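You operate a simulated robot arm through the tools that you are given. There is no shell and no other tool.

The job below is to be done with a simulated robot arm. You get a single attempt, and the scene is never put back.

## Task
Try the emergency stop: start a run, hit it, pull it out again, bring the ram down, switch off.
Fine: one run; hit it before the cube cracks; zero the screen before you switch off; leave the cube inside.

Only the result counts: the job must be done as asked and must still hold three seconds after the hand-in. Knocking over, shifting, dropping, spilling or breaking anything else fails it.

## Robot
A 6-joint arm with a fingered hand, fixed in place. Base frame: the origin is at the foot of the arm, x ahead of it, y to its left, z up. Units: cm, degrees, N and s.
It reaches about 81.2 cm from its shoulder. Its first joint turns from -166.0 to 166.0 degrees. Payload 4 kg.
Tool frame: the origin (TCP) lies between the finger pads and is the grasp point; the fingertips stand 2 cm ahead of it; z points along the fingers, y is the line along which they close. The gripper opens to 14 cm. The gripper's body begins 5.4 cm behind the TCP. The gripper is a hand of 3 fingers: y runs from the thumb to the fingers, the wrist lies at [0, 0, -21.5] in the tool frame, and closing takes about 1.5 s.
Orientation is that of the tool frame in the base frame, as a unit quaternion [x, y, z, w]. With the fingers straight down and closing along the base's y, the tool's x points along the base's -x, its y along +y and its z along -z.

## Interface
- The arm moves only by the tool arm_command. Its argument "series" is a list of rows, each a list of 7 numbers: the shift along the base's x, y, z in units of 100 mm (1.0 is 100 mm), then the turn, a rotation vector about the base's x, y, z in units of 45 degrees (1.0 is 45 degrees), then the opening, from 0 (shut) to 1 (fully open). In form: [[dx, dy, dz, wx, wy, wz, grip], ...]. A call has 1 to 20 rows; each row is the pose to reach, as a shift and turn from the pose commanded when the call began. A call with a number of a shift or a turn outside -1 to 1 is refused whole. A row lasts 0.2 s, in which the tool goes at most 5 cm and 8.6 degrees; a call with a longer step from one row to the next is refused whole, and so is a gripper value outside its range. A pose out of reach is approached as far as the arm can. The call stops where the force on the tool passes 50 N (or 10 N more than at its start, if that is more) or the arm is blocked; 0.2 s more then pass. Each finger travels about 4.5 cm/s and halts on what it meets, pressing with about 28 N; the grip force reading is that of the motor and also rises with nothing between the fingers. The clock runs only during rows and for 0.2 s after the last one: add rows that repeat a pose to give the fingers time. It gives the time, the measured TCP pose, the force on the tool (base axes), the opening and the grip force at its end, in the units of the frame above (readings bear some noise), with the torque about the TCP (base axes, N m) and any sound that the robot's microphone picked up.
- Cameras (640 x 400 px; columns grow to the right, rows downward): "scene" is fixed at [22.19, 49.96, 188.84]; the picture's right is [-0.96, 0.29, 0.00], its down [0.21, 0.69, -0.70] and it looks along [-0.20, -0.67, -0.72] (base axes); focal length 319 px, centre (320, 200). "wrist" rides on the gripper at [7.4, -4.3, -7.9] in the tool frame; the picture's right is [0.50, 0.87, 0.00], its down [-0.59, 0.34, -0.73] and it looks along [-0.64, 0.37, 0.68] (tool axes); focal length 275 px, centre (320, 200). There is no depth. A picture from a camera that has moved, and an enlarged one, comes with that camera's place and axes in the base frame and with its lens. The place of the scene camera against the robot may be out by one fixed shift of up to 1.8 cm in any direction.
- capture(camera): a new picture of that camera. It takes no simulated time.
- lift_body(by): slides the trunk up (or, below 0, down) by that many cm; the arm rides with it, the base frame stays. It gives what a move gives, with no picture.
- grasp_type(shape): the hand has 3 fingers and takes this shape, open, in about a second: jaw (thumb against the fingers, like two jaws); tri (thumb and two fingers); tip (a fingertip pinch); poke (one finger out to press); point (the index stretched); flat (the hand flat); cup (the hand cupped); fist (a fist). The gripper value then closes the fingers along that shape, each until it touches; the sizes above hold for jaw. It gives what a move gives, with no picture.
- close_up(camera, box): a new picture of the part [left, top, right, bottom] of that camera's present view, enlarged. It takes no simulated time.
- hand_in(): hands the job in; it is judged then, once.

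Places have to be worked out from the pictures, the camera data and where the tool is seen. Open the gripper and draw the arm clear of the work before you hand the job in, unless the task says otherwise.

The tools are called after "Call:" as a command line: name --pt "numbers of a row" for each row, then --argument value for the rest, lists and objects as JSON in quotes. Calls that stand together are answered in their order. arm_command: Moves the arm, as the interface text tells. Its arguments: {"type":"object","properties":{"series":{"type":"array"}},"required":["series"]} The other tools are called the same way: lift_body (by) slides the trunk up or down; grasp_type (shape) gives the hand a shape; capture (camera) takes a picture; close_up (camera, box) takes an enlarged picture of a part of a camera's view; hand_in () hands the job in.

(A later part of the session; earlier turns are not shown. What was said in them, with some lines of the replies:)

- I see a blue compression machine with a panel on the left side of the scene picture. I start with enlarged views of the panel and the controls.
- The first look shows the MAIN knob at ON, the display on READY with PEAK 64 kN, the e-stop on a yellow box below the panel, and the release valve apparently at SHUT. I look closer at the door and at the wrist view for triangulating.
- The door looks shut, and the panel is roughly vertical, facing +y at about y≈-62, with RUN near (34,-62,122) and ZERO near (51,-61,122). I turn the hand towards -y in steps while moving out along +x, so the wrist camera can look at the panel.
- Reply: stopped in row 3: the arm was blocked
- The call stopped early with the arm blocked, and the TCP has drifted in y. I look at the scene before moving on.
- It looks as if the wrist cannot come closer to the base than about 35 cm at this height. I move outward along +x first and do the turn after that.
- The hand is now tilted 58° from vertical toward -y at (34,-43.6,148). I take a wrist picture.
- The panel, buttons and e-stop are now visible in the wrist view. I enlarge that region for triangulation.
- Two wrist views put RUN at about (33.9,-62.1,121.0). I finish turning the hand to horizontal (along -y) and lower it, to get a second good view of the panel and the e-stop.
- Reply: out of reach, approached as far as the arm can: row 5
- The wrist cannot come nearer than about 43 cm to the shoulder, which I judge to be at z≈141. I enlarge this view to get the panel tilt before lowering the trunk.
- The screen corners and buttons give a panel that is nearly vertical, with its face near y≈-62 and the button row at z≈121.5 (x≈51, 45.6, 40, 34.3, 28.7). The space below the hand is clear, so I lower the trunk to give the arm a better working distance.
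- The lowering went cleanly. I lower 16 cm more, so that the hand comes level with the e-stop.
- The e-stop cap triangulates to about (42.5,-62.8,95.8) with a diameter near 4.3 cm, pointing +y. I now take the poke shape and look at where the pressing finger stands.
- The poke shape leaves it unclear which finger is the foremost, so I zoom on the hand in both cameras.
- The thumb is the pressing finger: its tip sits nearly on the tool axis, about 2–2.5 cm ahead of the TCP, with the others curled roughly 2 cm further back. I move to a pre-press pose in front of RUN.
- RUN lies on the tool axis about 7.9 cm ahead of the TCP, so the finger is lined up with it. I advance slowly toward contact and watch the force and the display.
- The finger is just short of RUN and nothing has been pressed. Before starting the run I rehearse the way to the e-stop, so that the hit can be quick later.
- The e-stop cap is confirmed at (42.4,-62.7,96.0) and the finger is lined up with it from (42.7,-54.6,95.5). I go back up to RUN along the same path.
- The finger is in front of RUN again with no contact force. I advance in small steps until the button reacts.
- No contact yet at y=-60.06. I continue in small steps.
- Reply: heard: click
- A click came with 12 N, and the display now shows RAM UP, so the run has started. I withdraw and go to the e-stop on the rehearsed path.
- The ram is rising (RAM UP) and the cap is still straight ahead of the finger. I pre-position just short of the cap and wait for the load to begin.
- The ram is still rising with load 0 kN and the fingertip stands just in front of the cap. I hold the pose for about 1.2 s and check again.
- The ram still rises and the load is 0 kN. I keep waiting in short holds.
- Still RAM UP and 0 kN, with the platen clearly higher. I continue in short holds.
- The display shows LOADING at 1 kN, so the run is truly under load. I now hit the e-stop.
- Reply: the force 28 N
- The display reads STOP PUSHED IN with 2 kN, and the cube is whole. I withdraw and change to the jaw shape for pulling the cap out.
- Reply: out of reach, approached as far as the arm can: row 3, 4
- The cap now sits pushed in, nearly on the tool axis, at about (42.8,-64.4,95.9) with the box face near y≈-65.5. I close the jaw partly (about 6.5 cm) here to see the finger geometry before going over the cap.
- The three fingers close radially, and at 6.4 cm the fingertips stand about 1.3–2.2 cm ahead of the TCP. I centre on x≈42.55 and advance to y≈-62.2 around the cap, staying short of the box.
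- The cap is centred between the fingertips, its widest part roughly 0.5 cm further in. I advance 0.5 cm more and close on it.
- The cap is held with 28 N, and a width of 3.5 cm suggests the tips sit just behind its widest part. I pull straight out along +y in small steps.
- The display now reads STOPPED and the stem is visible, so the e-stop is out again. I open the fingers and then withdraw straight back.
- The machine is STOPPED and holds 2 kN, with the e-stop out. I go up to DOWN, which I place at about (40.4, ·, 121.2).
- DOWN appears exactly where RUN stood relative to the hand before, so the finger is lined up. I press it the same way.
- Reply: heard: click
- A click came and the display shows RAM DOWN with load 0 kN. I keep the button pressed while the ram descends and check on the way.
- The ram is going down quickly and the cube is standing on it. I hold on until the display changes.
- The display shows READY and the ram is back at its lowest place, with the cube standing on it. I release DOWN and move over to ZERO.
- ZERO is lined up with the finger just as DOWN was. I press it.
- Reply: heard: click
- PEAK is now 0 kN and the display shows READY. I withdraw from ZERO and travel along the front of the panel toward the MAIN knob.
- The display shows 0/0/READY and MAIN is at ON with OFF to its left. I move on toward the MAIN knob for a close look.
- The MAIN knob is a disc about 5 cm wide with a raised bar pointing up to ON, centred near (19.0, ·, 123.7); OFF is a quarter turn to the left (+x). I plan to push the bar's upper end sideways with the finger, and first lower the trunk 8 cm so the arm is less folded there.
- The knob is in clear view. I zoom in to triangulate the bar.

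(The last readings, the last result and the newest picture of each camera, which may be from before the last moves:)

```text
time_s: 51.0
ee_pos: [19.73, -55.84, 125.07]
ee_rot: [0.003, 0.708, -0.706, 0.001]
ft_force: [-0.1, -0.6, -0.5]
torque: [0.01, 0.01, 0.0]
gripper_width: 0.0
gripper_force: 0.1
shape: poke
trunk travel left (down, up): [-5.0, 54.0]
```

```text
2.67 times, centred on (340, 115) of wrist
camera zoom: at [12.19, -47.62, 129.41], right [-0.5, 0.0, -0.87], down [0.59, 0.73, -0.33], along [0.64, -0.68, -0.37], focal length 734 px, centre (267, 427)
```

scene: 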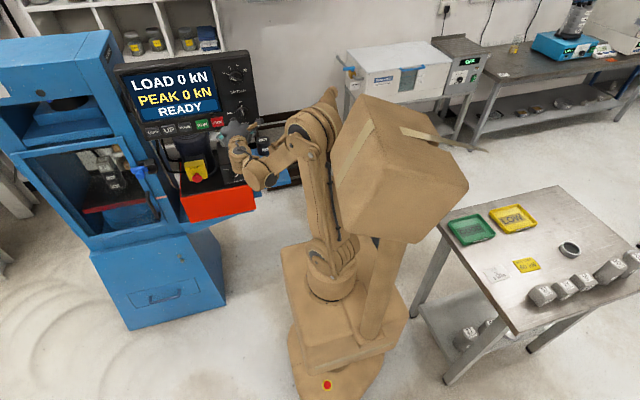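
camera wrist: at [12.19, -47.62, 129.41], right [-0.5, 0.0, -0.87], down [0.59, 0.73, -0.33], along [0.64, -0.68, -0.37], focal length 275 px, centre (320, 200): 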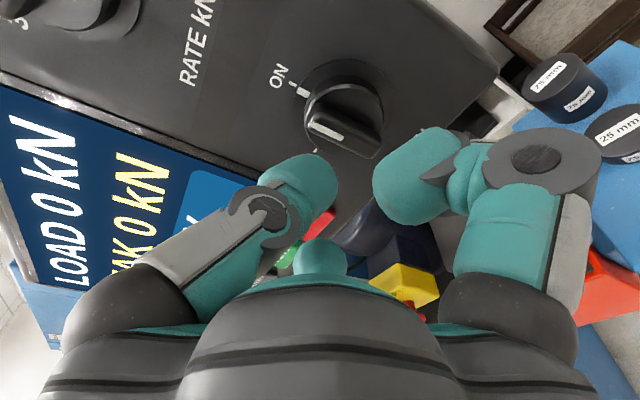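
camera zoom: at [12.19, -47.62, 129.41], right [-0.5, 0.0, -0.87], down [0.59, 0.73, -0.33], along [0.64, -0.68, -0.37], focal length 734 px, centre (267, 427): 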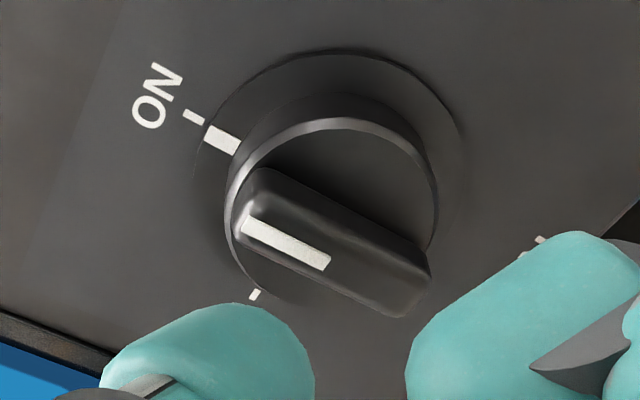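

Triangulation puts the bar's front at y≈-59.4 and the knob axis near (18.5, ·, 124.35), so it stands about 4 cm proud of the panel. I move to the -x side of the bar's upper half and look again before going deeper.

Call:
arm_command --pt "-0.1 0.04 0 0 0 0 1" --pt "-0.33 0.04 0.01 0 0 0 1" --pt "-0.33 -0.05 0.01 0 0 0 1" --pt "-0.33 -0.12 0.01 0 0 0 1"

Call:
capture --camera "wrist"

Call:
close_up --camera "wrist" --box '[220, 60, 420, 220]'

Call:
close_up --camera "scene" --box '[220, 80, 270, 130]'

```text
time_s: 52.0
ee_pos: [16.39, -56.98, 125.0]
ee_rot: [0.003, 0.709, -0.705, 0.0]
ft_force: [0.0, 0.0, -0.5]
torque: [-0.01, 0.0, 0.02]
gripper_width: 0.01
gripper_force: 0.1
shape: poke
trunk travel left (down, up): [-5.0, 54.0]
```

```text
taken
camera wrist: at [8.91, -48.85, 129.4], right [-0.5, 0.0, -0.87], down [0.59, 0.73, -0.33], along [0.64, -0.68, -0.37], focal length 275 px, centre (320, 200)
```

wrist: 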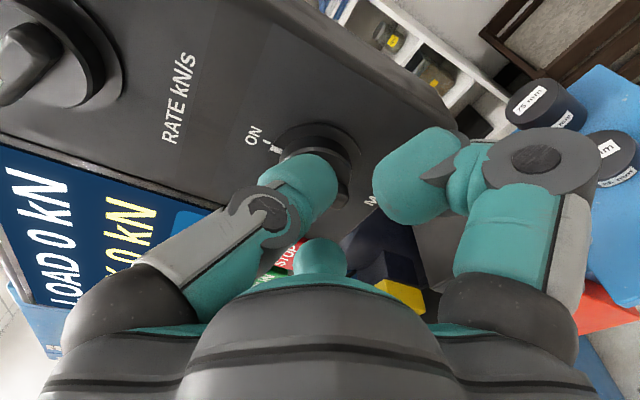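

```text
2.50 times, centred on (320, 140) of wrist
camera zoom: at [8.91, -48.85, 129.4], right [-0.5, 0.0, -0.87], down [0.59, 0.73, -0.33], along [0.64, -0.68, -0.37], focal length 688 px, centre (320, 350)
```

zoom: 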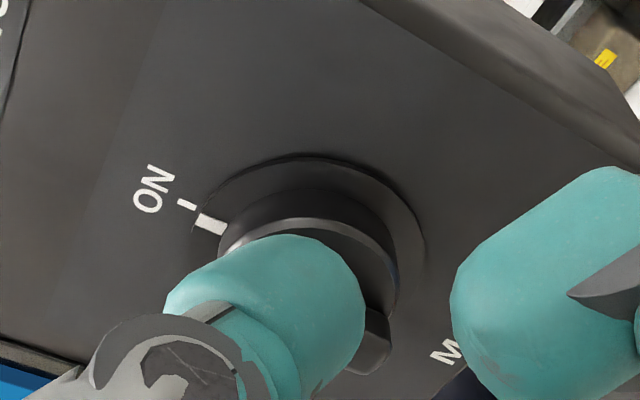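

```text
8.00 times, centred on (245, 105) of scene
camera zoom: at [22.19, 49.96, 188.84], right [-0.96, 0.29, 0.0], down [0.21, 0.69, -0.7], along [-0.2, -0.67, -0.72], focal length 2551 px, centre (920, 960)
```

zoom: 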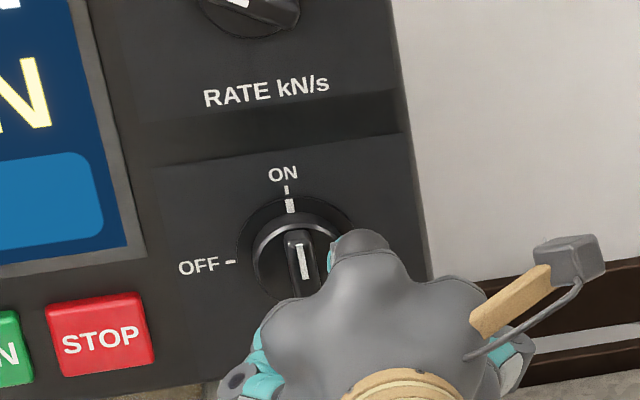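

The fingertip is beside the bar on its -x side. I go 0.8 cm deeper and feel for contact.

Call:
arm_command --pt "0 -0.03 0 0 0 0 1" --pt "0 -0.06 0 0 0 0 1" --pt "0 -0.08 0 0 0 0 1"

Call:
close_up --camera "wrist" --box '[220, 60, 420, 220]'

Call:
close_up --camera "scene" --box '[220, 80, 270, 130]'

```text
time_s: 52.8
ee_pos: [16.43, -57.77, 125.14]
ee_rot: [0.003, 0.708, -0.706, 0.001]
ft_force: [0.5, -0.1, -0.3]
torque: [-0.01, 0.01, 0.01]
gripper_width: 0.0
gripper_force: 0.1
shape: poke
trunk travel left (down, up): [-5.0, 54.0]
```

```text
2.50 times, centred on (320, 140) of wrist
camera zoom: at [8.87, -49.66, 129.37], right [-0.5, 0.0, -0.87], down [0.59, 0.73, -0.33], along [0.64, -0.68, -0.37], focal length 688 px, centre (320, 350)
```

zoom: 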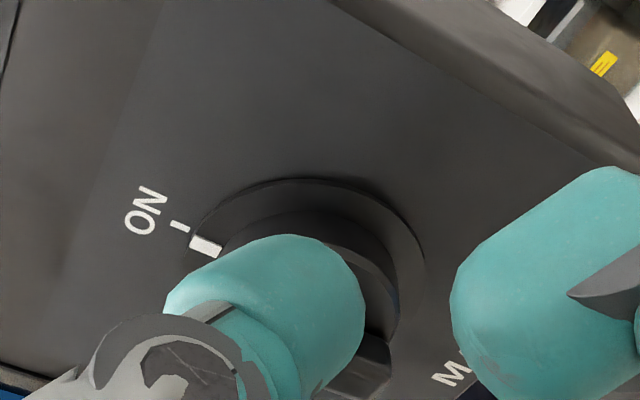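

```text
8.00 times, centred on (245, 105) of scene
camera zoom: at [22.19, 49.96, 188.84], right [-0.96, 0.29, 0.0], down [0.21, 0.69, -0.7], along [-0.2, -0.67, -0.72], focal length 2551 px, centre (920, 960)
```

zoom: 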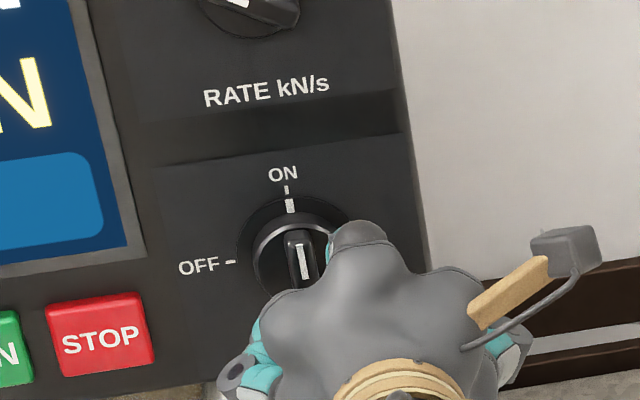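

There is no contact yet and the fingertip is beside the bar, above the knob's cylinder. I now push along a small arc toward +x, first for about 30–45 degrees of turn.

Call:
arm_command --pt "0.05 0 0.01 0 0 0 1" --pt "0.08 0 0.03 0 0 0 1" --pt "0.11 0 0.05 0 0 0 1" --pt "0.14 0 0.07 0 0 0 1" --pt "0.17 0 0.08 0 0 0 1"

Call:
close_up --camera "wrist" --box '[220, 60, 420, 220]'

Call:
close_up --camera "scene" --box '[220, 80, 270, 130]'

```text
time_s: 54.0
ee_pos: [17.98, -57.88, 125.94]
ee_rot: [0.003, 0.708, -0.706, 0.002]
ft_force: [1.3, 0.6, 0.4]
torque: [-0.03, 0.0, 0.02]
gripper_width: 0.03
gripper_force: 0.1
shape: poke
trunk travel left (down, up): [-5.0, 54.0]
```

```text
2.50 times, centred on (320, 140) of wrist
camera zoom: at [10.6, -49.72, 130.23], right [-0.5, 0.0, -0.87], down [0.59, 0.73, -0.33], along [0.64, -0.68, -0.37], focal length 688 px, centre (320, 350)
```

zoom: 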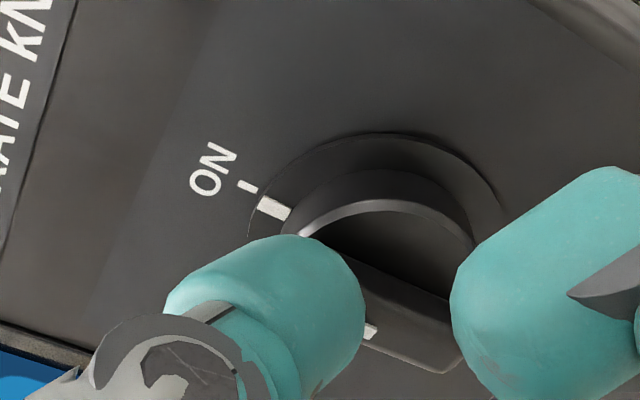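

```text
8.00 times, centred on (245, 105) of scene
camera zoom: at [22.19, 49.96, 188.84], right [-0.96, 0.29, 0.0], down [0.21, 0.69, -0.7], along [-0.2, -0.67, -0.72], focal length 2551 px, centre (920, 960)
```

zoom: 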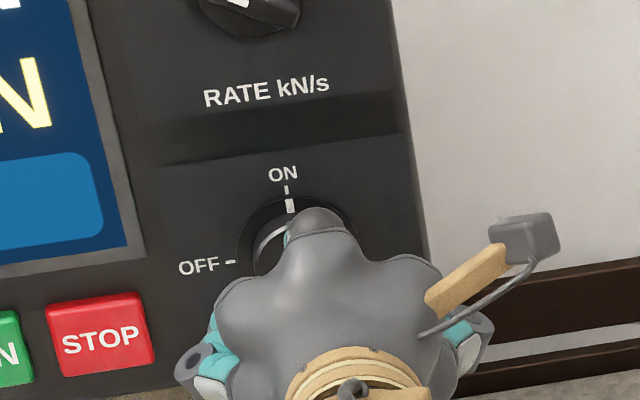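

No resistance came and the bar has not moved: re-triangulating RUN shows the fingertip reaches only about 1.6 cm ahead of the TCP, so it passed in front of the bar. I go back to the -x side and then deeper, to y≈-58.6.

Call:
arm_command --pt "-0.1 0 -0.04 0 0 0 1" --pt "-0.19 0 -0.08 0 0 0 1" --pt "-0.19 -0.04 -0.08 0 0 0 1" --pt "-0.19 -0.08 -0.08 0 0 0 1"

Call:
close_up --camera "wrist" --box '[220, 60, 420, 220]'

Call:
close_up --camera "scene" --box '[220, 80, 270, 130]'

```text
time_s: 55.0
ee_pos: [16.18, -58.67, 124.99]
ee_rot: [0.003, 0.708, -0.706, 0.001]
ft_force: [0.8, -0.3, 0.2]
torque: [-0.01, 0.01, 0.01]
gripper_width: 0.0
gripper_force: 0.0
shape: poke
trunk travel left (down, up): [-5.0, 54.0]
```

```text
2.50 times, centred on (320, 140) of wrist
camera zoom: at [8.67, -50.51, 129.35], right [-0.5, 0.0, -0.87], down [0.59, 0.73, -0.33], along [0.64, -0.68, -0.37], focal length 688 px, centre (320, 350)
```

zoom: 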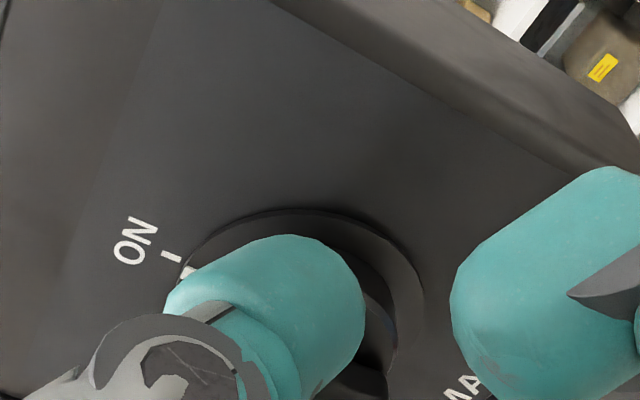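

```text
8.00 times, centred on (245, 105) of scene
camera zoom: at [22.19, 49.96, 188.84], right [-0.96, 0.29, 0.0], down [0.21, 0.69, -0.7], along [-0.2, -0.67, -0.72], focal length 2551 px, centre (920, 960)
```

zoom: 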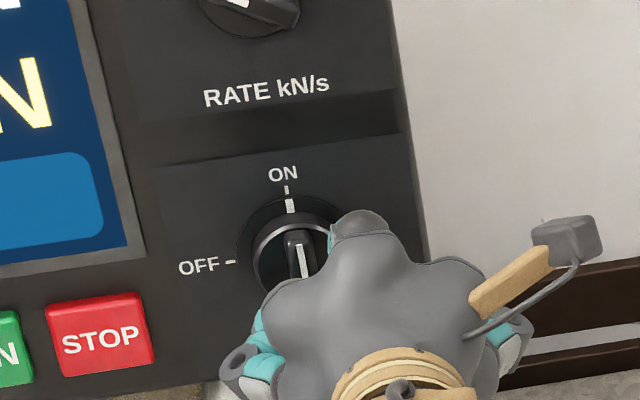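

The fingertip is deeper now and still free of contact. I push along the arc toward +x again.

Call:
arm_command --pt "0.05 0 0 0 0 0 1" --pt "0.08 0 0.01 0 0 0 1" --pt "0.11 0 0.03 0 0 0 1" --pt "0.14 0 0.05 0 0 0 1" --pt "0.17 0 0.065 0 0 0 1"

Call:
close_up --camera "wrist" --box '[220, 60, 420, 220]'

Call:
close_up --camera "scene" --box '[220, 80, 270, 130]'

```text
time_s: 56.2
ee_pos: [17.8, -58.49, 125.82]
ee_rot: [0.003, 0.708, -0.706, 0.0]
ft_force: [-1.7, 0.8, -0.2]
torque: [0.02, -0.01, 0.0]
gripper_width: 0.0
gripper_force: 0.0
shape: poke
trunk travel left (down, up): [-5.0, 54.0]
```

```text
2.50 times, centred on (320, 140) of wrist
camera zoom: at [10.34, -50.48, 130.03], right [-0.5, 0.0, -0.87], down [0.59, 0.73, -0.33], along [0.64, -0.68, -0.37], focal length 688 px, centre (320, 350)
```

zoom: 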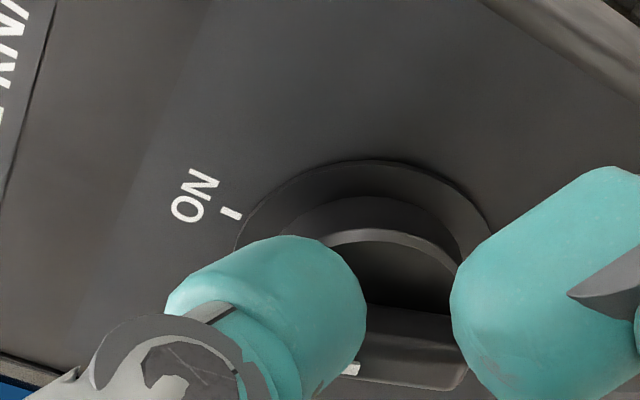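

```text
8.00 times, centred on (245, 105) of scene
camera zoom: at [22.19, 49.96, 188.84], right [-0.96, 0.29, 0.0], down [0.21, 0.69, -0.7], along [-0.2, -0.67, -0.72], focal length 2551 px, centre (920, 960)
```

zoom: 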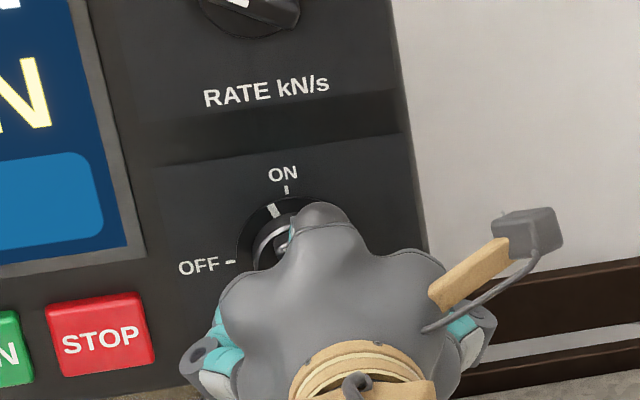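

The bar is turning: the white rim mark has moved about 30° toward OFF. I continue along the arc to the quarter turn.

Call:
arm_command --pt "0.04 0 0.015 0 0 0 1" --pt "0.07 0 0.015 0 0 0 1" --pt "0.1 0 0.01 0 0 0 1" --pt "0.14 0 0 0 0 0 1" --pt "0.18 0 -0.025 0 0 0 1"

Call:
close_up --camera "wrist" --box '[220, 60, 420, 220]'

Call:
close_up --camera "scene" --box '[110, 40, 290, 230]'

Call:
close_up --camera "scene" --box '[220, 80, 270, 130]'

```text
time_s: 57.4
ee_pos: [19.6, -58.6, 125.42]
ee_rot: [0.003, 0.708, -0.706, 0.0]
ft_force: [0.3, -0.4, 0.9]
torque: [0.0, 0.03, 0.03]
gripper_width: 0.01
gripper_force: 0.1
shape: poke
trunk travel left (down, up): [-5.0, 54.0]
```

```text
2.50 times, centred on (320, 140) of wrist
camera zoom: at [12.19, -50.51, 129.77], right [-0.5, 0.0, -0.87], down [0.59, 0.73, -0.33], along [0.64, -0.68, -0.37], focal length 688 px, centre (320, 350)
```

zoom: 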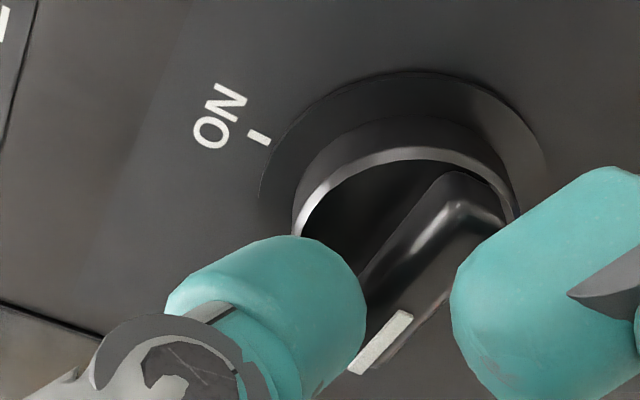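

```text
2.11 times, centred on (200, 135) of scene
camera zoom: at [22.19, 49.96, 188.84], right [-0.96, 0.29, 0.0], down [0.21, 0.69, -0.7], along [-0.2, -0.67, -0.72], focal length 671 px, centre (573, 337)
```

zoom: 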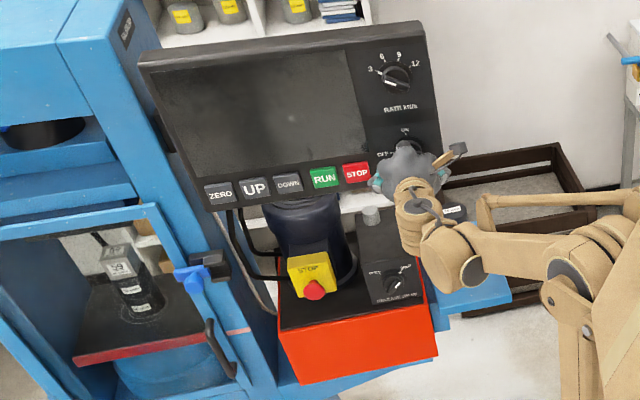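

```text
8.00 times, centred on (245, 105) of scene
camera zoom: at [22.19, 49.96, 188.84], right [-0.96, 0.29, 0.0], down [0.21, 0.69, -0.7], along [-0.2, -0.67, -0.72], focal length 2551 px, centre (920, 960)
```

zoom: 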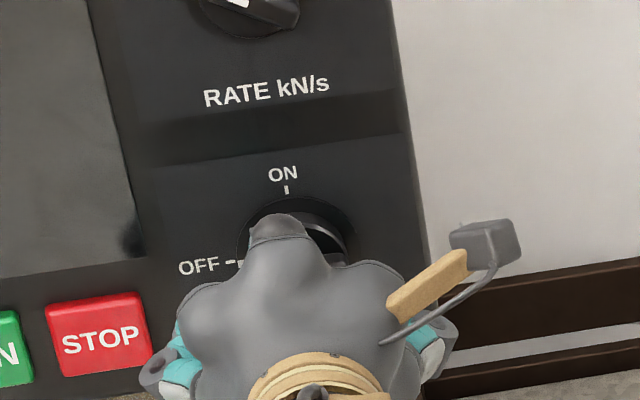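

The screen has gone dark and the bar now points to OFF. I withdraw the finger straight back along +y and look at the knob.

Call:
arm_command --pt "0 0.1 0.01 0 0 0 1" --pt "0 0.3 0.02 0 0 0 1" --pt "0.1 0.4 0.02 0 0 0 1" --pt "0.5 0.5 0.02 0 0 0 1" --pt "0.9 0.7 0.02 0 0 0 1"

Call:
close_up --camera "scene" --box '[120, 50, 260, 140]'

Call:
capture --camera "wrist"

```text
time_s: 58.6
ee_pos: [28.78, -51.57, 125.75]
ee_rot: [0.002, 0.708, -0.707, 0.001]
ft_force: [0.1, 0.2, 0.4]
torque: [0.01, -0.01, 0.0]
gripper_width: 0.01
gripper_force: 0.1
shape: poke
trunk travel left (down, up): [-5.0, 54.0]
```

```text
4.44 times, centred on (190, 95) of scene
camera zoom: at [22.19, 49.96, 188.84], right [-0.96, 0.29, 0.0], down [0.21, 0.69, -0.7], along [-0.2, -0.67, -0.72], focal length 1417 px, centre (898, 667)
```

zoom: 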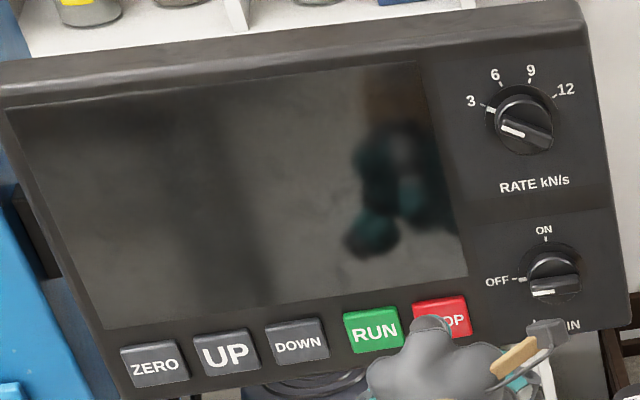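

```text
taken
camera wrist: at [21.35, -43.48, 130.02], right [-0.5, 0.0, -0.87], down [0.59, 0.73, -0.33], along [0.64, -0.68, -0.37], focal length 275 px, centre (320, 200)
```

wrist: 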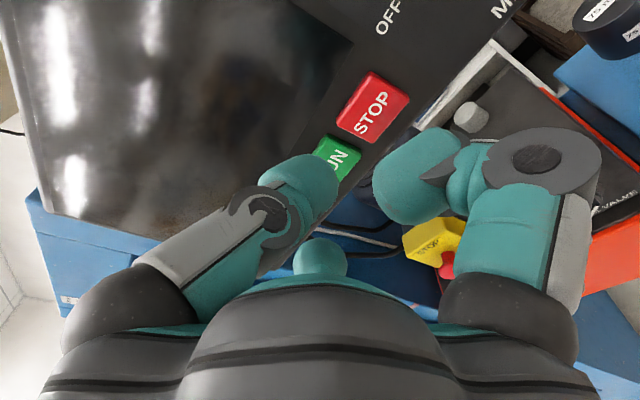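

MAIN points to OFF with its mark at the OFF tick, and the screen is dark. I draw the arm further clear and open the hand.

Call:
arm_command --pt "0.2 0.2 0 0 0 0 1" --pt "0.5 0.4 0 0 0 0 1" --pt "0.8 0.6 0 0 0 0 1"

Call:
grasp_type --shape "jaw"

Call:
capture --camera "scene"

Call:
close_up --camera "scene" --box '[0, 40, 260, 230]'

Call:
capture --camera "wrist"

```text
time_s: 59.4
ee_pos: [36.74, -45.63, 125.56]
ee_rot: [-0.003, -0.707, 0.707, 0.0]
ft_force: [-0.2, -0.3, -0.2]
torque: [0.0, 0.0, -0.02]
gripper_width: 0.0
gripper_force: 0.0
shape: poke
trunk travel left (down, up): [-5.0, 54.0]
```

```text
time_s: 60.3
ee_pos: [36.63, -45.68, 125.52]
ee_rot: [0.003, 0.708, -0.706, 0.001]
ft_force: [0.3, 0.3, -0.1]
torque: [-0.01, 0.0, 0.01]
gripper_width: 14.01
gripper_force: 0.0
shape: jaw
trunk travel left (down, up): [-5.0, 54.0]
```

```text
taken
```

scene: 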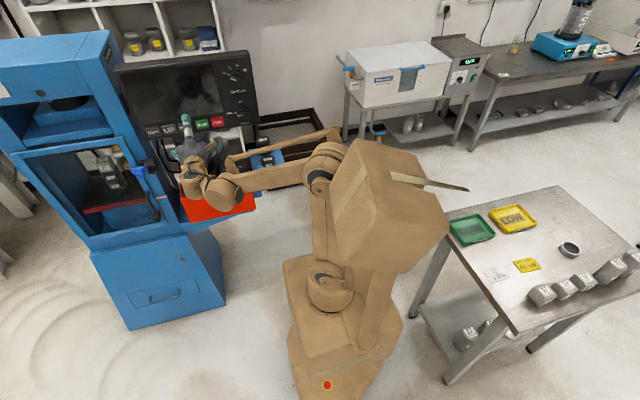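

```text
2.11 times, centred on (130, 135) of scene
camera zoom: at [22.19, 49.96, 188.84], right [-0.96, 0.29, 0.0], down [0.21, 0.69, -0.7], along [-0.2, -0.67, -0.72], focal length 671 px, centre (720, 337)
```

zoom: 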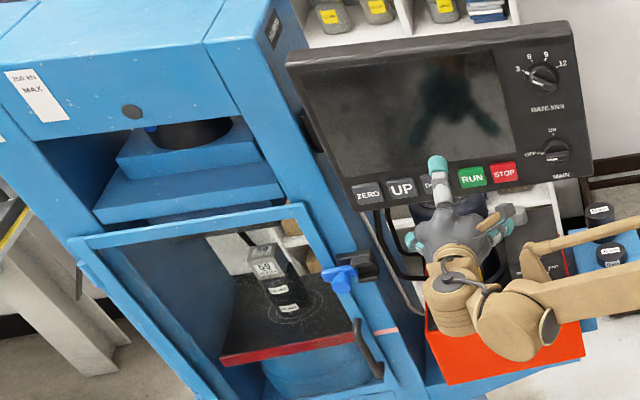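

```text
taken
camera wrist: at [29.17, -37.54, 129.89], right [-0.5, 0.0, -0.87], down [0.59, 0.73, -0.33], along [0.64, -0.68, -0.37], focal length 275 px, centre (320, 200)
```

wrist: 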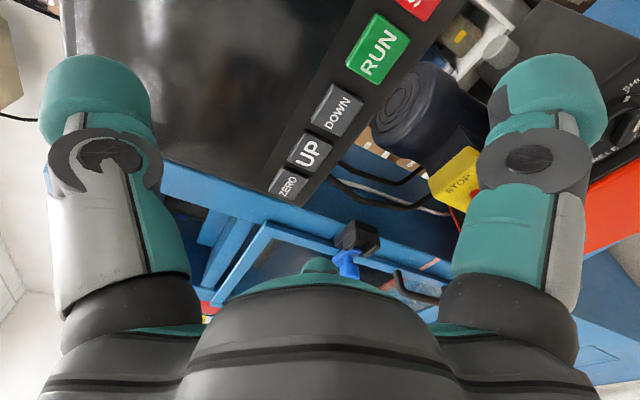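

The cube stands inside on the lowered ram and the door is shut. The e-stop is out, the screen was zeroed and is now off, MAIN is at OFF, and the open hand is about 15 cm clear of the panel. I hand the job in.

Call:
hand_in

```text
The job is handed in.
```

I tested the emergency stop as you asked, in a single run, and handed the job in. The cube is whole and still inside.

- **Run and stop:** I pressed RUN once and hit the stop when the load came on. The display read STOP PUSHED IN at 2 kN, and the cube had not cracked.
- **Reset:** I pulled the stop button back out and the display changed to STOPPED.
- **Ram down:** I held DOWN until the display showed READY, with the ram back at its lowest position.
- **Zero and off:** I pressed ZERO, which cleared the old 64 kN peak so load and peak both read 0. Then I turned MAIN to OFF and the screen went dark.

My first push on the MAIN switch missed the bar and moved nothing; the second turned it. The hand is open and about 15 cm clear of the panel. I saw nothing else moved or knocked over.
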